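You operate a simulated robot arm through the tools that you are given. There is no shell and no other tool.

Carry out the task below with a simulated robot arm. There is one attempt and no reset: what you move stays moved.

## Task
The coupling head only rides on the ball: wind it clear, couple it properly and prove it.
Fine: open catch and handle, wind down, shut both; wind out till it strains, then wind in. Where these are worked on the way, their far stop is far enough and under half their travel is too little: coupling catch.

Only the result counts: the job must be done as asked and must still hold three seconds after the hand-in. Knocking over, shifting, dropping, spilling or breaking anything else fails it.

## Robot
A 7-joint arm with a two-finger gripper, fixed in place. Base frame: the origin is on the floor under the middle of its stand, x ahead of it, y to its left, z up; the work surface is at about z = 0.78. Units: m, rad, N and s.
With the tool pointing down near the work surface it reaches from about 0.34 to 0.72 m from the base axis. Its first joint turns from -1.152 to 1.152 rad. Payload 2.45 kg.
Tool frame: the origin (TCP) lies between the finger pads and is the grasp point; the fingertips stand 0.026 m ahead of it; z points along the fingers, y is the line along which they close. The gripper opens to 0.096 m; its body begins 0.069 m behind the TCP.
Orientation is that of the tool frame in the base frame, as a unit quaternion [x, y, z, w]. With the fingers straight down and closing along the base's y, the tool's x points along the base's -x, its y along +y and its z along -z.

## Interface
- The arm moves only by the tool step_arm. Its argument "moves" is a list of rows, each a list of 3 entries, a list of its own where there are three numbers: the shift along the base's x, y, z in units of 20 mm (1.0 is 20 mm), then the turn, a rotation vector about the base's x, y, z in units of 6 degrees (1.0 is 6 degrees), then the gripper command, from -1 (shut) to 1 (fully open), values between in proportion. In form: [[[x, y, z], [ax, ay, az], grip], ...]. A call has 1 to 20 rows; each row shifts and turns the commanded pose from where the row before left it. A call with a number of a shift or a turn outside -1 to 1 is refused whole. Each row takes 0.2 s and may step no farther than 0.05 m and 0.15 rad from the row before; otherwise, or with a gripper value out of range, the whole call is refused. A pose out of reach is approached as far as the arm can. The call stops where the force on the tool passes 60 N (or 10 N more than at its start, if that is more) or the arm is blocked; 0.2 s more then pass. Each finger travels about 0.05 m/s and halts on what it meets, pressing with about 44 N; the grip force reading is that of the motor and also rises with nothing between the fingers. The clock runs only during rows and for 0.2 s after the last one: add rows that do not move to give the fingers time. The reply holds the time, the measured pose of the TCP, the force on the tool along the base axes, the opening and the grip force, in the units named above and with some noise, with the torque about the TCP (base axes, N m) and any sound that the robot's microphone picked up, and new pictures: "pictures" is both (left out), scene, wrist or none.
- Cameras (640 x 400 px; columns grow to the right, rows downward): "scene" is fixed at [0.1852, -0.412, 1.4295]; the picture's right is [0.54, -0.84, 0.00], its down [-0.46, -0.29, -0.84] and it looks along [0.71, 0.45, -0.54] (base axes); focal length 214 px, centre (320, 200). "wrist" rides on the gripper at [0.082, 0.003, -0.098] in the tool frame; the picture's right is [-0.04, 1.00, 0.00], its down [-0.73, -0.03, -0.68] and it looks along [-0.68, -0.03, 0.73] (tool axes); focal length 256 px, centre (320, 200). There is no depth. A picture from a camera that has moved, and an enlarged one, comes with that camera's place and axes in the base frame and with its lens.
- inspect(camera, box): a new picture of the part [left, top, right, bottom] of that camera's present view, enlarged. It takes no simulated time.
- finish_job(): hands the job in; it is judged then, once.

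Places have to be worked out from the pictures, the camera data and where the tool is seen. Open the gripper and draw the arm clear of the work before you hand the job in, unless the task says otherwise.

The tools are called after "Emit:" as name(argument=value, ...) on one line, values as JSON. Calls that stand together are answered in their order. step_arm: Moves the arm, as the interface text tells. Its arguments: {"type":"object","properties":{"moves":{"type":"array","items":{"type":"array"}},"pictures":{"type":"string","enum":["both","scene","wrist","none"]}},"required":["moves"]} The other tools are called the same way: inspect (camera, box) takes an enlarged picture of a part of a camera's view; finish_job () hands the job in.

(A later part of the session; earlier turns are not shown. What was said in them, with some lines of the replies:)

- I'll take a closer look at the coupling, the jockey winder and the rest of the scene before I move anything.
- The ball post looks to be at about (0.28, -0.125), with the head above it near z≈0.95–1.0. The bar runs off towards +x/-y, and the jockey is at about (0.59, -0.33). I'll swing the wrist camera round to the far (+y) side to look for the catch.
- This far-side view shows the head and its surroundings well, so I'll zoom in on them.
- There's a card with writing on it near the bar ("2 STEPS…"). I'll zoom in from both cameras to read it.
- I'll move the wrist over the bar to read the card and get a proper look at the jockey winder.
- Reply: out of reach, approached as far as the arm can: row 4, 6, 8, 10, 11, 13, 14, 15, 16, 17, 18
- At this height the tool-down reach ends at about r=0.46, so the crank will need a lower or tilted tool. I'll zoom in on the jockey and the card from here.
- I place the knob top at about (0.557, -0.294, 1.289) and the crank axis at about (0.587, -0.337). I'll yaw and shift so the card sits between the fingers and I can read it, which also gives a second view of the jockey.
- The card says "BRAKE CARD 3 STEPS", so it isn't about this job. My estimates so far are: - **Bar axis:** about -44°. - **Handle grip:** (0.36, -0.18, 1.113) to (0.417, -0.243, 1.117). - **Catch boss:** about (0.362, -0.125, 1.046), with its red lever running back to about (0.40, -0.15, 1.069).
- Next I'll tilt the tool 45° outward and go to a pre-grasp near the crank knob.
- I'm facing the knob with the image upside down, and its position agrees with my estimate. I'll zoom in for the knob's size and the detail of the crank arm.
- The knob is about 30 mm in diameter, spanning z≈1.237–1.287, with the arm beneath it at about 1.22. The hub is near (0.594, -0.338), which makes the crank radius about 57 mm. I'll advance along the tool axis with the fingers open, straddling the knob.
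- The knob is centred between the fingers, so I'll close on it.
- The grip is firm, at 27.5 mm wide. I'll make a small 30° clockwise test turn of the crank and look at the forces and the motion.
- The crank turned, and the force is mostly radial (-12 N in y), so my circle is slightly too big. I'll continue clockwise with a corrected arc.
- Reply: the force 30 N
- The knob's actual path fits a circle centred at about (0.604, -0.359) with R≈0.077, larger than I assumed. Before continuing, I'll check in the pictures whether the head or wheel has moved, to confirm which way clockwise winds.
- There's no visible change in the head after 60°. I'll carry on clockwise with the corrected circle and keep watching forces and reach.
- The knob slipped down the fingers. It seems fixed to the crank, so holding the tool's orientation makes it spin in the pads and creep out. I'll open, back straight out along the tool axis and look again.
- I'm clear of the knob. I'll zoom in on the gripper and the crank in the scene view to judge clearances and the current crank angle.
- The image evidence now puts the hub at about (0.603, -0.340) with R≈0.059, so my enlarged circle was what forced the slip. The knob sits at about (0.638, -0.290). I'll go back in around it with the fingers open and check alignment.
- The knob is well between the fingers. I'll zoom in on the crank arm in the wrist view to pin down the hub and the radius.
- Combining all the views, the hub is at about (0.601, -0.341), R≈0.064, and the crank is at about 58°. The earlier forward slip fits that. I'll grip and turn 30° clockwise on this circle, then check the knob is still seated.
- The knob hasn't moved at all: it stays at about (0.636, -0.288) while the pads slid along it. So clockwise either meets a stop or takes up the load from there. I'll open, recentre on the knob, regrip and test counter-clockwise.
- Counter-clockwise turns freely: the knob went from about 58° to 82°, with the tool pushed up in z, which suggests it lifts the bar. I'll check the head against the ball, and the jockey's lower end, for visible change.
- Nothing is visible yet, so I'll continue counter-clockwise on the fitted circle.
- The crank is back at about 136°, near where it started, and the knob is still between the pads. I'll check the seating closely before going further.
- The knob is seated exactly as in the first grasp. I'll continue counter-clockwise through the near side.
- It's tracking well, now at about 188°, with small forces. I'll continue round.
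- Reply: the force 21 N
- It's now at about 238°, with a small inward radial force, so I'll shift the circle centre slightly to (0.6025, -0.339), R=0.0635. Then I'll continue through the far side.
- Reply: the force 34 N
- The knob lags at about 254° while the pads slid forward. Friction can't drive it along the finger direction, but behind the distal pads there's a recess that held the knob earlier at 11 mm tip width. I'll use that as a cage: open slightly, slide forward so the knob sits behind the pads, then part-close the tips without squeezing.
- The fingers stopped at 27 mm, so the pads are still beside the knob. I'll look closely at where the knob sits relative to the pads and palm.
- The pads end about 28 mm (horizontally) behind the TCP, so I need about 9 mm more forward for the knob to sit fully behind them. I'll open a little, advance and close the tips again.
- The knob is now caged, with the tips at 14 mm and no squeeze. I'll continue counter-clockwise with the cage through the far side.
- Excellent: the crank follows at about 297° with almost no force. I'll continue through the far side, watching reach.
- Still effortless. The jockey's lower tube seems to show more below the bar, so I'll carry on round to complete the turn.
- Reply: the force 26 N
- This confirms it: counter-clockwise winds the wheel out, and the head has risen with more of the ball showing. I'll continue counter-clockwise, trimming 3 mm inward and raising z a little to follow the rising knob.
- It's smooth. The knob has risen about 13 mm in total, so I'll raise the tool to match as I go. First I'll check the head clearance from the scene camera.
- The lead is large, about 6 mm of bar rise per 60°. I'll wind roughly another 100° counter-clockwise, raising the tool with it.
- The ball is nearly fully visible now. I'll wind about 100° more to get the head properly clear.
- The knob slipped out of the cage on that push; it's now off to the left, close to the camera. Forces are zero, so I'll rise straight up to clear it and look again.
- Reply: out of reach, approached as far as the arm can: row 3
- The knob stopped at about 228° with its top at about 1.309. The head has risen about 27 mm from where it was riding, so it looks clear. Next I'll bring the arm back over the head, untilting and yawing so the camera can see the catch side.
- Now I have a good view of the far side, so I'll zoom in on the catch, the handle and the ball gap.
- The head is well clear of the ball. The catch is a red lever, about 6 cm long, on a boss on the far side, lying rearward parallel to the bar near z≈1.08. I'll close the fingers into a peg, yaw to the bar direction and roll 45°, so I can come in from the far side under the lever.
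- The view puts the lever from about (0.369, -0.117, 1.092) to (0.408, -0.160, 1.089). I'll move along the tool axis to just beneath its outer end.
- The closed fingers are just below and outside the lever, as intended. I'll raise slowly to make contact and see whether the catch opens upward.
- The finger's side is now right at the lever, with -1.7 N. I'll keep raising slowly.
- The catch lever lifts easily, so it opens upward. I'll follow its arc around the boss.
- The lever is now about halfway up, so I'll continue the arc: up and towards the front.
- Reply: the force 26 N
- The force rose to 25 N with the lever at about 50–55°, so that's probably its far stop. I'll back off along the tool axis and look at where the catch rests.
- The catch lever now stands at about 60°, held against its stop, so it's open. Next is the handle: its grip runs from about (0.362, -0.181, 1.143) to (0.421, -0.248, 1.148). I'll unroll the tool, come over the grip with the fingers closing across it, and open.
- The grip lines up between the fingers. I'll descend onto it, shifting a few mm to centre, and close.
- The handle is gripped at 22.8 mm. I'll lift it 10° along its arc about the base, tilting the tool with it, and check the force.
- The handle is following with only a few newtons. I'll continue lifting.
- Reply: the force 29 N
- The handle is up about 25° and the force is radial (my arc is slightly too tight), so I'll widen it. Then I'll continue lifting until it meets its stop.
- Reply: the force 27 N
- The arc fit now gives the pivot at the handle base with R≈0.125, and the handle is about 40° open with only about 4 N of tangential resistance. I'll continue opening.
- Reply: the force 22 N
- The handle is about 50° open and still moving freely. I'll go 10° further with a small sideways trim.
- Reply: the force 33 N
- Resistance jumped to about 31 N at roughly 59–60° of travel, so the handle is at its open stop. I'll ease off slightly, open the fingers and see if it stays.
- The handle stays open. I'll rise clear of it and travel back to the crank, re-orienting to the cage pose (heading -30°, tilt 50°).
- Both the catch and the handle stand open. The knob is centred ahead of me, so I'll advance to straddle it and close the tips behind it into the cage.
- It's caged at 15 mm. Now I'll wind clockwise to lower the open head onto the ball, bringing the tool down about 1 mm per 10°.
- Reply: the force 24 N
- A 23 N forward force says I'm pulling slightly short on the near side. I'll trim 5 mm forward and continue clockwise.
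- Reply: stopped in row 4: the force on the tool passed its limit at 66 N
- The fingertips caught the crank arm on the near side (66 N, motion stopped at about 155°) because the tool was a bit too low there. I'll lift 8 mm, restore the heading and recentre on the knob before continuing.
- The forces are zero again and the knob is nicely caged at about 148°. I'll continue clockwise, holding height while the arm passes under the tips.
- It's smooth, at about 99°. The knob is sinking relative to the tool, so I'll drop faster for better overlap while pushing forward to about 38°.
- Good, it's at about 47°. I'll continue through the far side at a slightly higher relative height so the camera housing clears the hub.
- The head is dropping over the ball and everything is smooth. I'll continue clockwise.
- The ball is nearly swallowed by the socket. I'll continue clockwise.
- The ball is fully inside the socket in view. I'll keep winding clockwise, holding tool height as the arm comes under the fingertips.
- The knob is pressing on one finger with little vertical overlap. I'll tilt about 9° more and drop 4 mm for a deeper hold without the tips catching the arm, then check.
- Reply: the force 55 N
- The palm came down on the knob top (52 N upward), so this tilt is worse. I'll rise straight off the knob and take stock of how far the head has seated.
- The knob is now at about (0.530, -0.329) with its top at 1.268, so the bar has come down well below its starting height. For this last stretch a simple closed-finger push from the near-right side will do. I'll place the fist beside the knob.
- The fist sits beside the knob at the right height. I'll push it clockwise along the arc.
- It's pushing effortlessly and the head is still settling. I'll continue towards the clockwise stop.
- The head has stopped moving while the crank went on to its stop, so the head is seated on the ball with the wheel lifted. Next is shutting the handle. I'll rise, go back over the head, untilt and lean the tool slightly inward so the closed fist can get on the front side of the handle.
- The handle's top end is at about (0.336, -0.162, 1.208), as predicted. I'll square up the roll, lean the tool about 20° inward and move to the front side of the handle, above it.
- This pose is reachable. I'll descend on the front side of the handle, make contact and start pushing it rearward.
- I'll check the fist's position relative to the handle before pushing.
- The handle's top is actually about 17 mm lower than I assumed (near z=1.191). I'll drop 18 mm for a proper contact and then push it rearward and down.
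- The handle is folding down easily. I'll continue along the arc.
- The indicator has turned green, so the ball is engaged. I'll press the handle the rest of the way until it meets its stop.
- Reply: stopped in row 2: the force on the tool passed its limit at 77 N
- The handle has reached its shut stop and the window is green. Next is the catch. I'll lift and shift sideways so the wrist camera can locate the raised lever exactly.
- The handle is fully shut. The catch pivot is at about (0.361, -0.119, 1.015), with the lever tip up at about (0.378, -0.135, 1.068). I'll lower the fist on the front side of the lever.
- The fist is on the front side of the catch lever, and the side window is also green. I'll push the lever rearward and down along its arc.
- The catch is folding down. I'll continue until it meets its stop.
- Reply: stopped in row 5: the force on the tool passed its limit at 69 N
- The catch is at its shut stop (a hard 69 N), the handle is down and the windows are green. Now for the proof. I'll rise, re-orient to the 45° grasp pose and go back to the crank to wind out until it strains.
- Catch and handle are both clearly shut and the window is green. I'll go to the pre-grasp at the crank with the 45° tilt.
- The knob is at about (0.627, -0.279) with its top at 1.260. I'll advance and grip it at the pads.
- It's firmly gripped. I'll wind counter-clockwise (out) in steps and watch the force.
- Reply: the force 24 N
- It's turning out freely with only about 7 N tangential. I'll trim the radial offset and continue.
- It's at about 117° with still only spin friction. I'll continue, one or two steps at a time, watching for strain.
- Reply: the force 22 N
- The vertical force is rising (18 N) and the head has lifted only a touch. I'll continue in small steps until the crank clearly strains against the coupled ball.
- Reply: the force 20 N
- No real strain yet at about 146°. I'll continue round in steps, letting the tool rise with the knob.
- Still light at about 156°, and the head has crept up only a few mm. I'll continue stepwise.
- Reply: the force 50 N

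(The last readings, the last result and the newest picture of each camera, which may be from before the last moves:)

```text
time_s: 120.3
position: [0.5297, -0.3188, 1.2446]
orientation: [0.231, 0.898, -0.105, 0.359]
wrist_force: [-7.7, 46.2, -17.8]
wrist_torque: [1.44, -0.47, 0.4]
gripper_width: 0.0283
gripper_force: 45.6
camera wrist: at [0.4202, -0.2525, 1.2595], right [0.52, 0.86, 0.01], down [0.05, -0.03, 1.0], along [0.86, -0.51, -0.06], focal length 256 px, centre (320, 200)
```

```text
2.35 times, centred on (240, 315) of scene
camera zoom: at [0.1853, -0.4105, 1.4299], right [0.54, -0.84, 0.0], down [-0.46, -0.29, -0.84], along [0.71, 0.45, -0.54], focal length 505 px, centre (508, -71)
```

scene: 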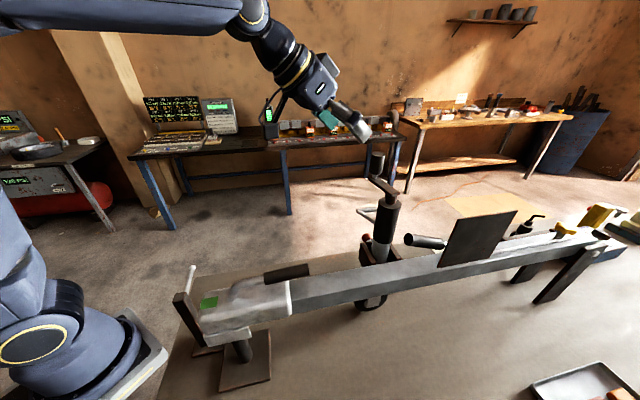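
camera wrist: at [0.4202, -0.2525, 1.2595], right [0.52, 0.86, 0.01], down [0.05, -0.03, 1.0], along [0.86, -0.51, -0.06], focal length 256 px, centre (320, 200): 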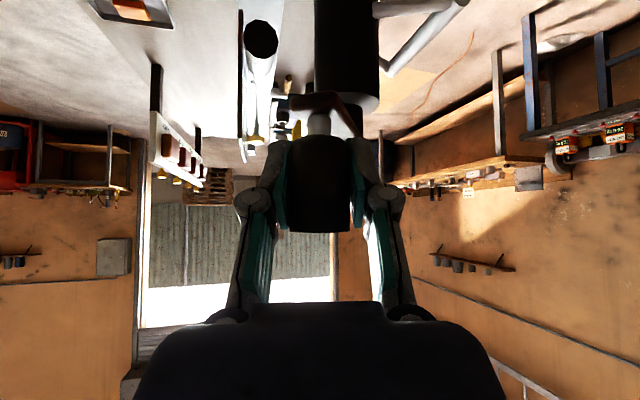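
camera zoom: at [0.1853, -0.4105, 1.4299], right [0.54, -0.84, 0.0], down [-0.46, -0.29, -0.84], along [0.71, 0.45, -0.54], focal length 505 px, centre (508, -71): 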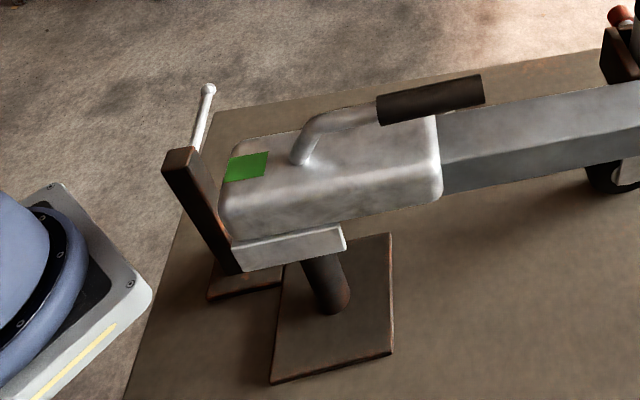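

The crank now resists with about 45 N at about 166° while the head stays down on the ball with a green window, so it's straining. I'll press slightly more to make the proof unmistakable.

Emit:
step_arm(moves=[[[-0.01, -0.12, 0], [0, 0, 0], -1], [[-0.01, -0.12, 0], [0, 0, 0], -1], [[0, 0, 0], [0, 0, 0], -1]], pictures="both")

Emit:
inspect(camera="scene", box=[160, 230, 320, 400])

```text
time_s: 121.1
position: [0.5305, -0.3207, 1.2469]
orientation: [0.229, 0.897, -0.103, 0.363]
wrist_force: [-7.3, 59.0, -7.5]
wrist_torque: [1.32, -0.22, 0.38]
gripper_width: 0.0283
gripper_force: 45.2
camera wrist: at [0.4221, -0.2548, 1.2602], right [0.51, 0.86, 0.01], down [0.04, -0.03, 1.0], along [0.86, -0.51, -0.05], focal length 256 px, centre (320, 200)
```

scene: 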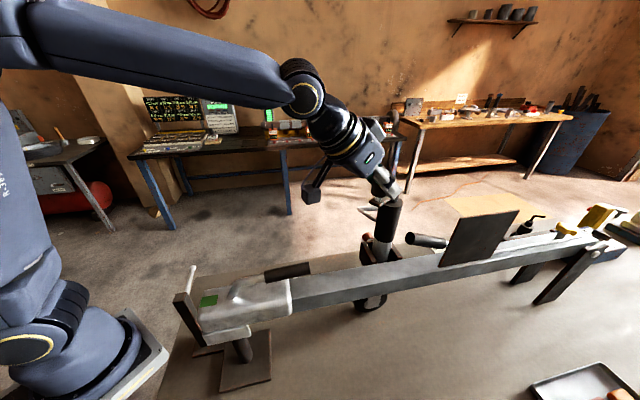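
wrist: 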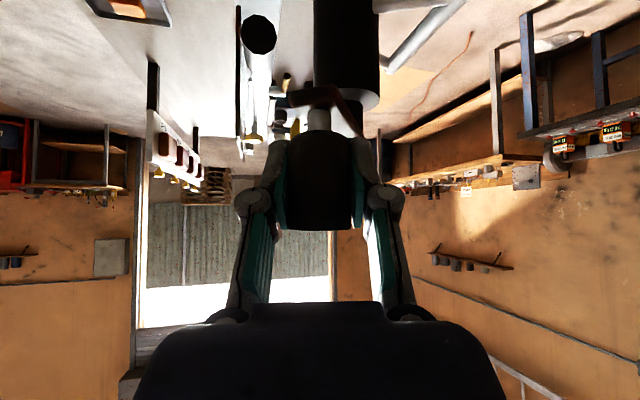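

```text
2.35 times, centred on (240, 315) of scene
camera zoom: at [0.1851, -0.41, 1.4301], right [0.54, -0.84, 0.0], down [-0.45, -0.29, -0.84], along [0.71, 0.45, -0.54], focal length 505 px, centre (508, -71)
```

zoom: 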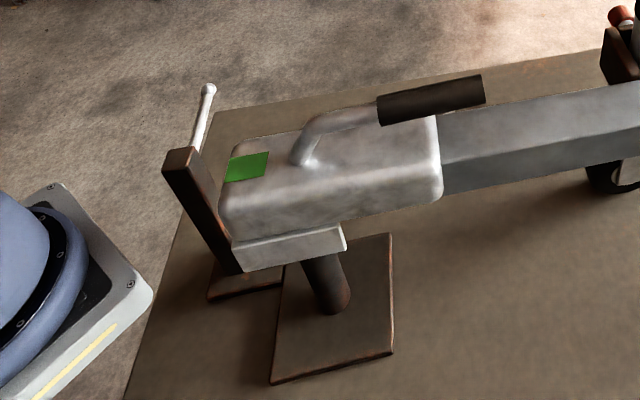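

The crank is hard-loaded at 59 N and the head hasn't come off: locked and proven. Now I'll wind in, back clockwise along the same path.

Emit:
step_arm(moves=[[[0.125, 0.665, -0.04], [0, 0, 0], -1], [[0.075, 0.575, -0.04], [0, 0, 0], -1], [[0.275, 0.5, -0.04], [0, 0, 0], -1], [[0.35, 0.475, -0.04], [0, 0, 0], -1], [[0.425, 0.4, -0.04], [0, 0, 0], -1], [[0.475, 0.3, -0.04], [0, 0, 0], -1]], pictures="wrist")

```text
time_s: 122.5
position: [0.5609, -0.2769, 1.2467]
orientation: [0.237, 0.891, -0.114, 0.369]
wrist_force: [-4.8, -11.0, -2.6]
wrist_torque: [0.45, -1.28, -0.45]
gripper_width: 0.0291
gripper_force: 44.9
camera wrist: at [0.4531, -0.2089, 1.2577], right [0.53, 0.85, 0.0], down [0.03, -0.02, 1.0], along [0.85, -0.53, -0.03], focal length 256 px, centre (320, 200)
```

wrist: 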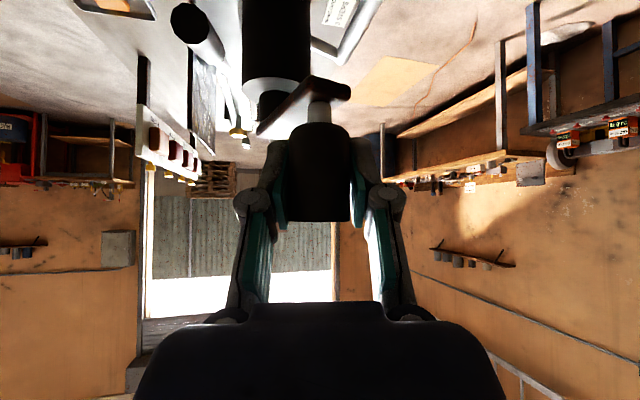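

It's winding in smoothly. I'll continue clockwise to the stop.

Emit:
step_arm(moves=[[[0.525, 0.2, -0.05], [0, 0, 0], -1], [[0.55, 0.1, -0.05], [0, 0, 0], -1], [[0.575, 0, -0.05], [0, 0, 0], -1], [[0.575, -0.075, -0.03], [0, 0, 0], -1]], pictures="wrist")

```text
time_s: 123.5
position: [0.6063, -0.2731, 1.2446]
orientation: [0.235, 0.892, -0.115, 0.37]
wrist_force: [-3.7, -8.6, 12.1]
wrist_torque: [0.45, -0.6, -0.04]
gripper_width: 0.0282
gripper_force: 44.6
camera wrist: at [0.4985, -0.205, 1.2549], right [0.53, 0.85, 0.0], down [0.03, -0.01, 1.0], along [0.85, -0.53, -0.03], focal length 256 px, centre (320, 200)
```

wrist: 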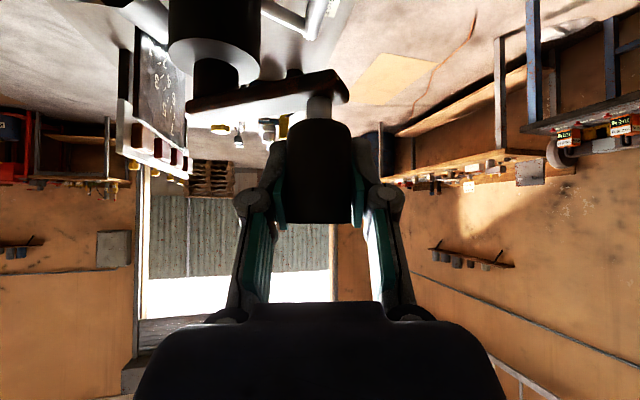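

It's at about 77°. Last steps to the clockwise stop.

Emit:
step_arm(moves=[[[0.55, -0.2, 0], [0, 0, 0], -1], [[0.425, -0.25, 0], [0, 0, 0], -1], [[0.25, -0.17, 0], [0, 0, 0], -1], [[0.15, -0.1, 0], [0, 0, 0], -1]], pictures="both")

Emit:
inspect(camera="scene", box=[320, 130, 480, 320])

Emit:
inspect(camera="scene", box=[160, 230, 320, 400])

```text
time_s: 124.5
position: [0.6348, -0.2853, 1.2426]
orientation: [0.235, 0.893, -0.113, 0.368]
wrist_force: [-3.0, 4.4, 13.0]
wrist_torque: [0.27, -0.2, -0.28]
gripper_width: 0.0277
gripper_force: 44.6
camera wrist: at [0.5269, -0.2171, 1.2544], right [0.53, 0.85, 0.0], down [0.03, -0.02, 1.0], along [0.85, -0.53, -0.03], focal length 256 px, centre (320, 200)
```

scene: 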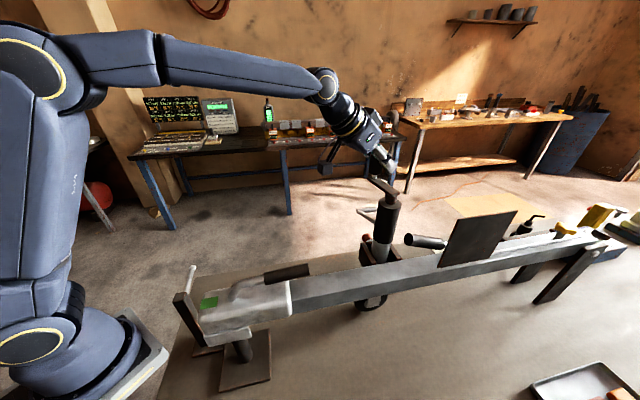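
wrist: 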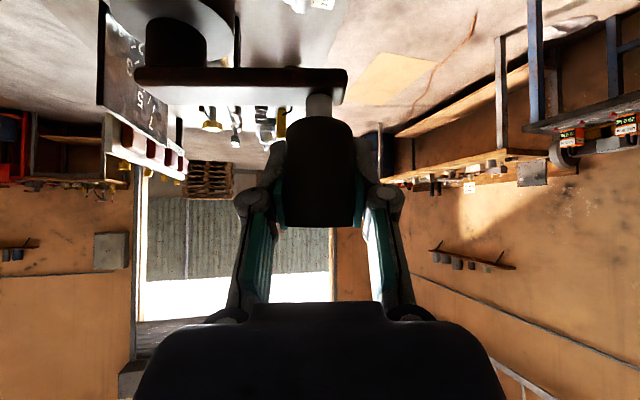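

```text
2.11 times, centred on (400, 225) of scene
camera zoom: at [0.1849, -0.4118, 1.4296], right [0.54, -0.84, 0.0], down [-0.45, -0.29, -0.84], along [0.71, 0.45, -0.54], focal length 452 px, centre (152, 147)
```

zoom: 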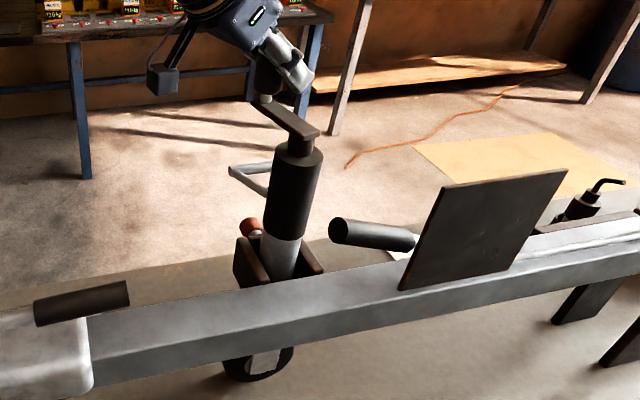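

```text
2.35 times, centred on (240, 315) of scene
camera zoom: at [0.1849, -0.4118, 1.4296], right [0.54, -0.84, 0.0], down [-0.45, -0.29, -0.84], along [0.71, 0.45, -0.54], focal length 505 px, centre (508, -71)
```

zoom: 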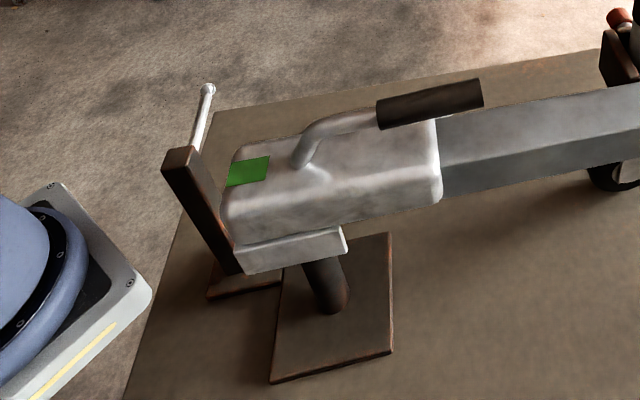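

The crank is back at its clockwise stop, the head is seated, and the window is green. I'll release the knob and back out along the tool axis.

Emit:
step_arm(moves=[[[0, 0, 0], [0, 0, 0], 1], [[0, 0, 0], [0, 0, 0], 1], [[0, 0, 0], [0, 0, 0], 1], [[0, 0, 0], [0, 0, 0], 1], [[0, 0, 0], [0, 0, 0], 1], [[-0.536, 0.31, 0.619], [0, 0, 0], 1], [[-0.536, 0.31, 0.619], [0, 0, 0], 1], [[-0.536, 0.31, 0.619], [0, 0, 0], 1], [[-0.536, 0.31, 0.619], [0, 0, 0], 1], [[-0.536, 0.31, 0.619], [0, 0, 0], 1], [[-0.536, 0.31, 0.619], [0, 0, 0], 1], [[-0.536, 0.31, 0.619], [0, 0, 0], 1], [[-0.536, 0.31, 0.619], [0, 0, 0], 1], [[-0.536, 0.31, 0.4], [0, 0, 0], 1]], pictures="both")

Emit:
inspect(camera="scene", box=[320, 130, 480, 320])

```text
time_s: 127.5
position: [0.537, -0.2293, 1.3487]
orientation: [0.236, 0.893, -0.113, 0.366]
wrist_force: [-0.3, -0.2, 0.0]
wrist_torque: [-0.04, -0.02, 0.0]
gripper_width: 0.096
gripper_force: 0.0
camera wrist: at [0.4295, -0.1606, 1.3599], right [0.53, 0.85, 0.0], down [0.03, -0.02, 1.0], along [0.85, -0.53, -0.04], focal length 256 px, centre (320, 200)
```

scene: 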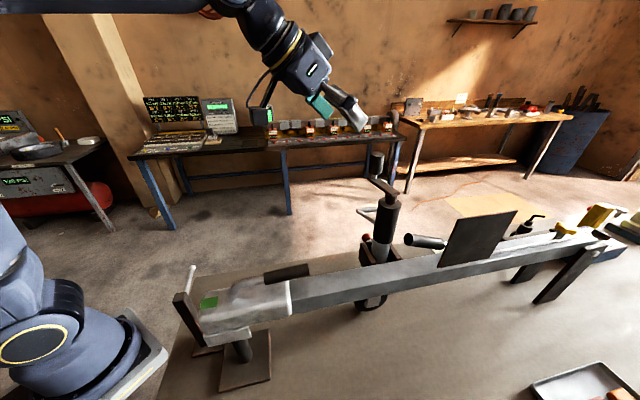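
wrist: 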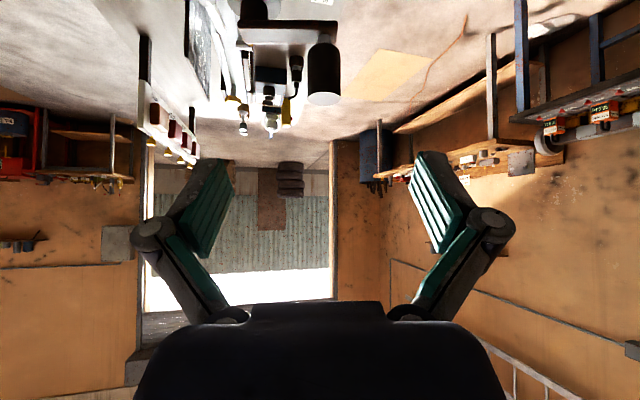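

```text
2.11 times, centred on (400, 225) of scene
camera zoom: at [0.1852, -0.412, 1.4295], right [0.54, -0.84, 0.0], down [-0.46, -0.29, -0.84], along [0.71, 0.45, -0.54], focal length 452 px, centre (152, 147)
```

zoom: 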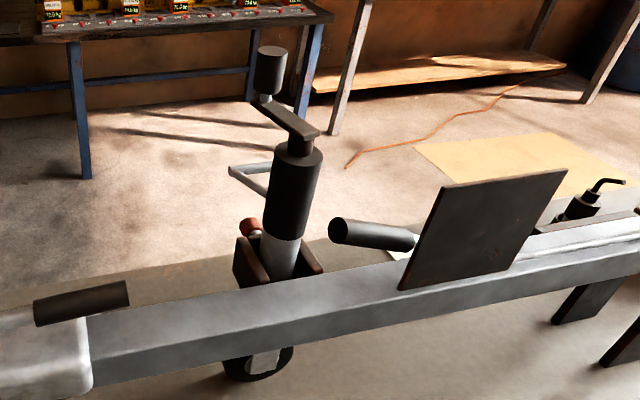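

Everything is in place. I'll draw the arm back to a neutral spot, then check the catch, handle and windows once more.

Emit:
step_arm(moves=[[[-0.7, 0.6, 0.1], [0.417, 0.722, 0], 1], [[-0.7, 0.6, 0.1], [0.417, 0.722, 0], 1], [[-0.7, 0.6, 0.1], [0.417, 0.722, 0], 1], [[-0.7, 0.6, 0], [0.417, 0.722, 0], 1], [[-0.7, 0.6, 0], [0.417, 0.722, 0], 1], [[-0.7, 0.6, 0], [0.417, 0.722, 0], 1], [[-0.7, 0.6, 0], [0.417, 0.722, 0], 1], [[-0.7, 0.6, 0], [0.417, 0.722, 0], 1], [[-0.6, 0.6, 0], [0.417, 0.722, 0], 1], [[0, 0.8, 0], [0, 0, 0], 1], [[0, 0.8, 0], [0, 0, 0], 1], [[0, 0.8, 0], [0, 0, 0], 1]], pictures="both")

Emit:
inspect(camera="scene", box=[160, 230, 320, 400])

Emit:
inspect(camera="wrist", box=[160, 0, 420, 180])

```text
time_s: 130.1
position: [0.4116, -0.0719, 1.3557]
orientation: [0.25, 0.968, -0.013, -0.003]
wrist_force: [0.4, -0.3, 0.1]
wrist_torque: [-0.03, 0.04, 0.0]
gripper_width: 0.0961
gripper_force: 0.0
camera wrist: at [0.3432, -0.0283, 1.4534], right [0.52, 0.85, -0.03], down [0.63, -0.37, 0.68], along [0.57, -0.37, -0.73], focal length 256 px, centre (320, 200)
```

scene: 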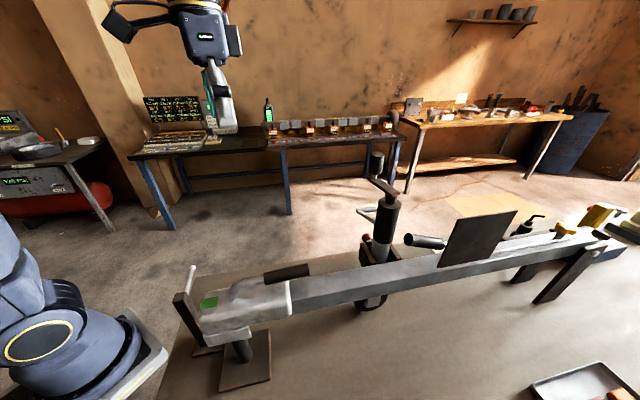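
wrist: 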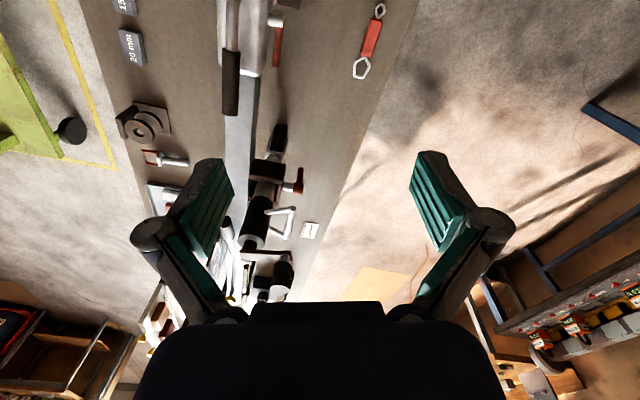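

```text
2.35 times, centred on (240, 315) of scene
camera zoom: at [0.1852, -0.412, 1.4295], right [0.54, -0.84, 0.0], down [-0.46, -0.29, -0.84], along [0.71, 0.45, -0.54], focal length 505 px, centre (508, -71)
```

zoom: 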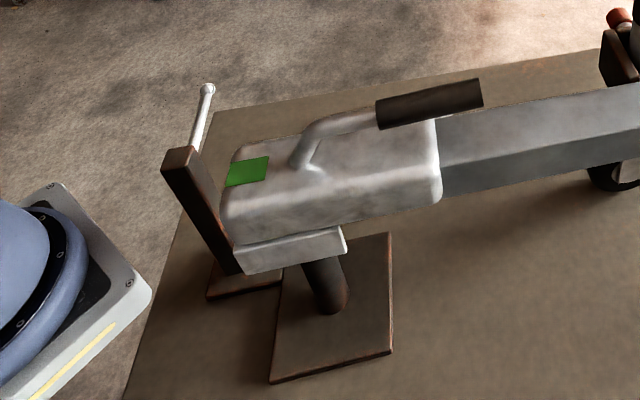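

```text
2.22 times, centred on (290, 90) of wrist
camera zoom: at [0.3432, -0.0283, 1.4534], right [0.52, 0.85, -0.03], down [0.63, -0.37, 0.68], along [0.57, -0.37, -0.73], focal length 569 px, centre (387, 444)
```

zoom: 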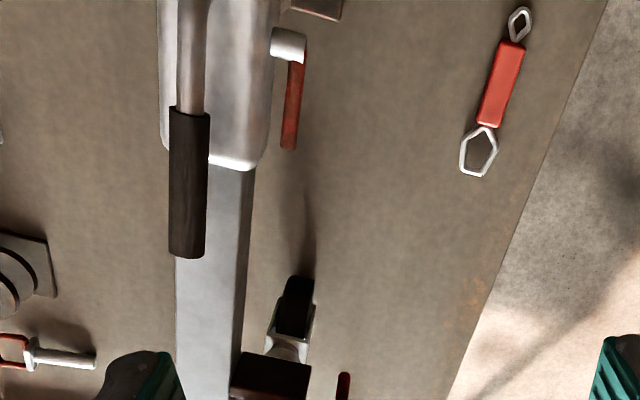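

The head is seated with the window green, and the handle and catch are both shut. The coupling was strained against and held, the jockey is wound back in to its stop, and the arm is clear with the gripper open. I'll hand the job in.

Emit:
finish_job()

```text
The job is handed in.
```

The coupling is on the ball, locked and load-tested, and I've handed the job in; I haven't seen the judge's verdict.

- **Wind clear:** I wound the jockey out and the head rose well clear of the ball.
- **Open:** I lifted the catch about 60° to its far stop, then the handle about 60° to its stop.
- **Wind down:** The open head came down over the ball until it stopped moving, and I wound on to the jockey's wound-in stop.
- **Shut:** I pressed the handle and then the catch onto their shut stops. The windows on the head turned from red to green as the handle closed.
- **Prove:** I wound out again until the crank took about 59 N with almost no movement. The head rose only a few millimetres and stayed on the ball.
- **Wind in:** The crank is back at its wound-in stop. The arm is drawn clear with the gripper open.

Two limits on what I could see:
- I judged the strain from the force on the crank, because the microphone picked up no sound.
- I never had a clear view under the jockey wheel. I take it to be off the ground because the head settled before the crank reached its stop.

I saw nothing else on the bench knocked over or shifted.
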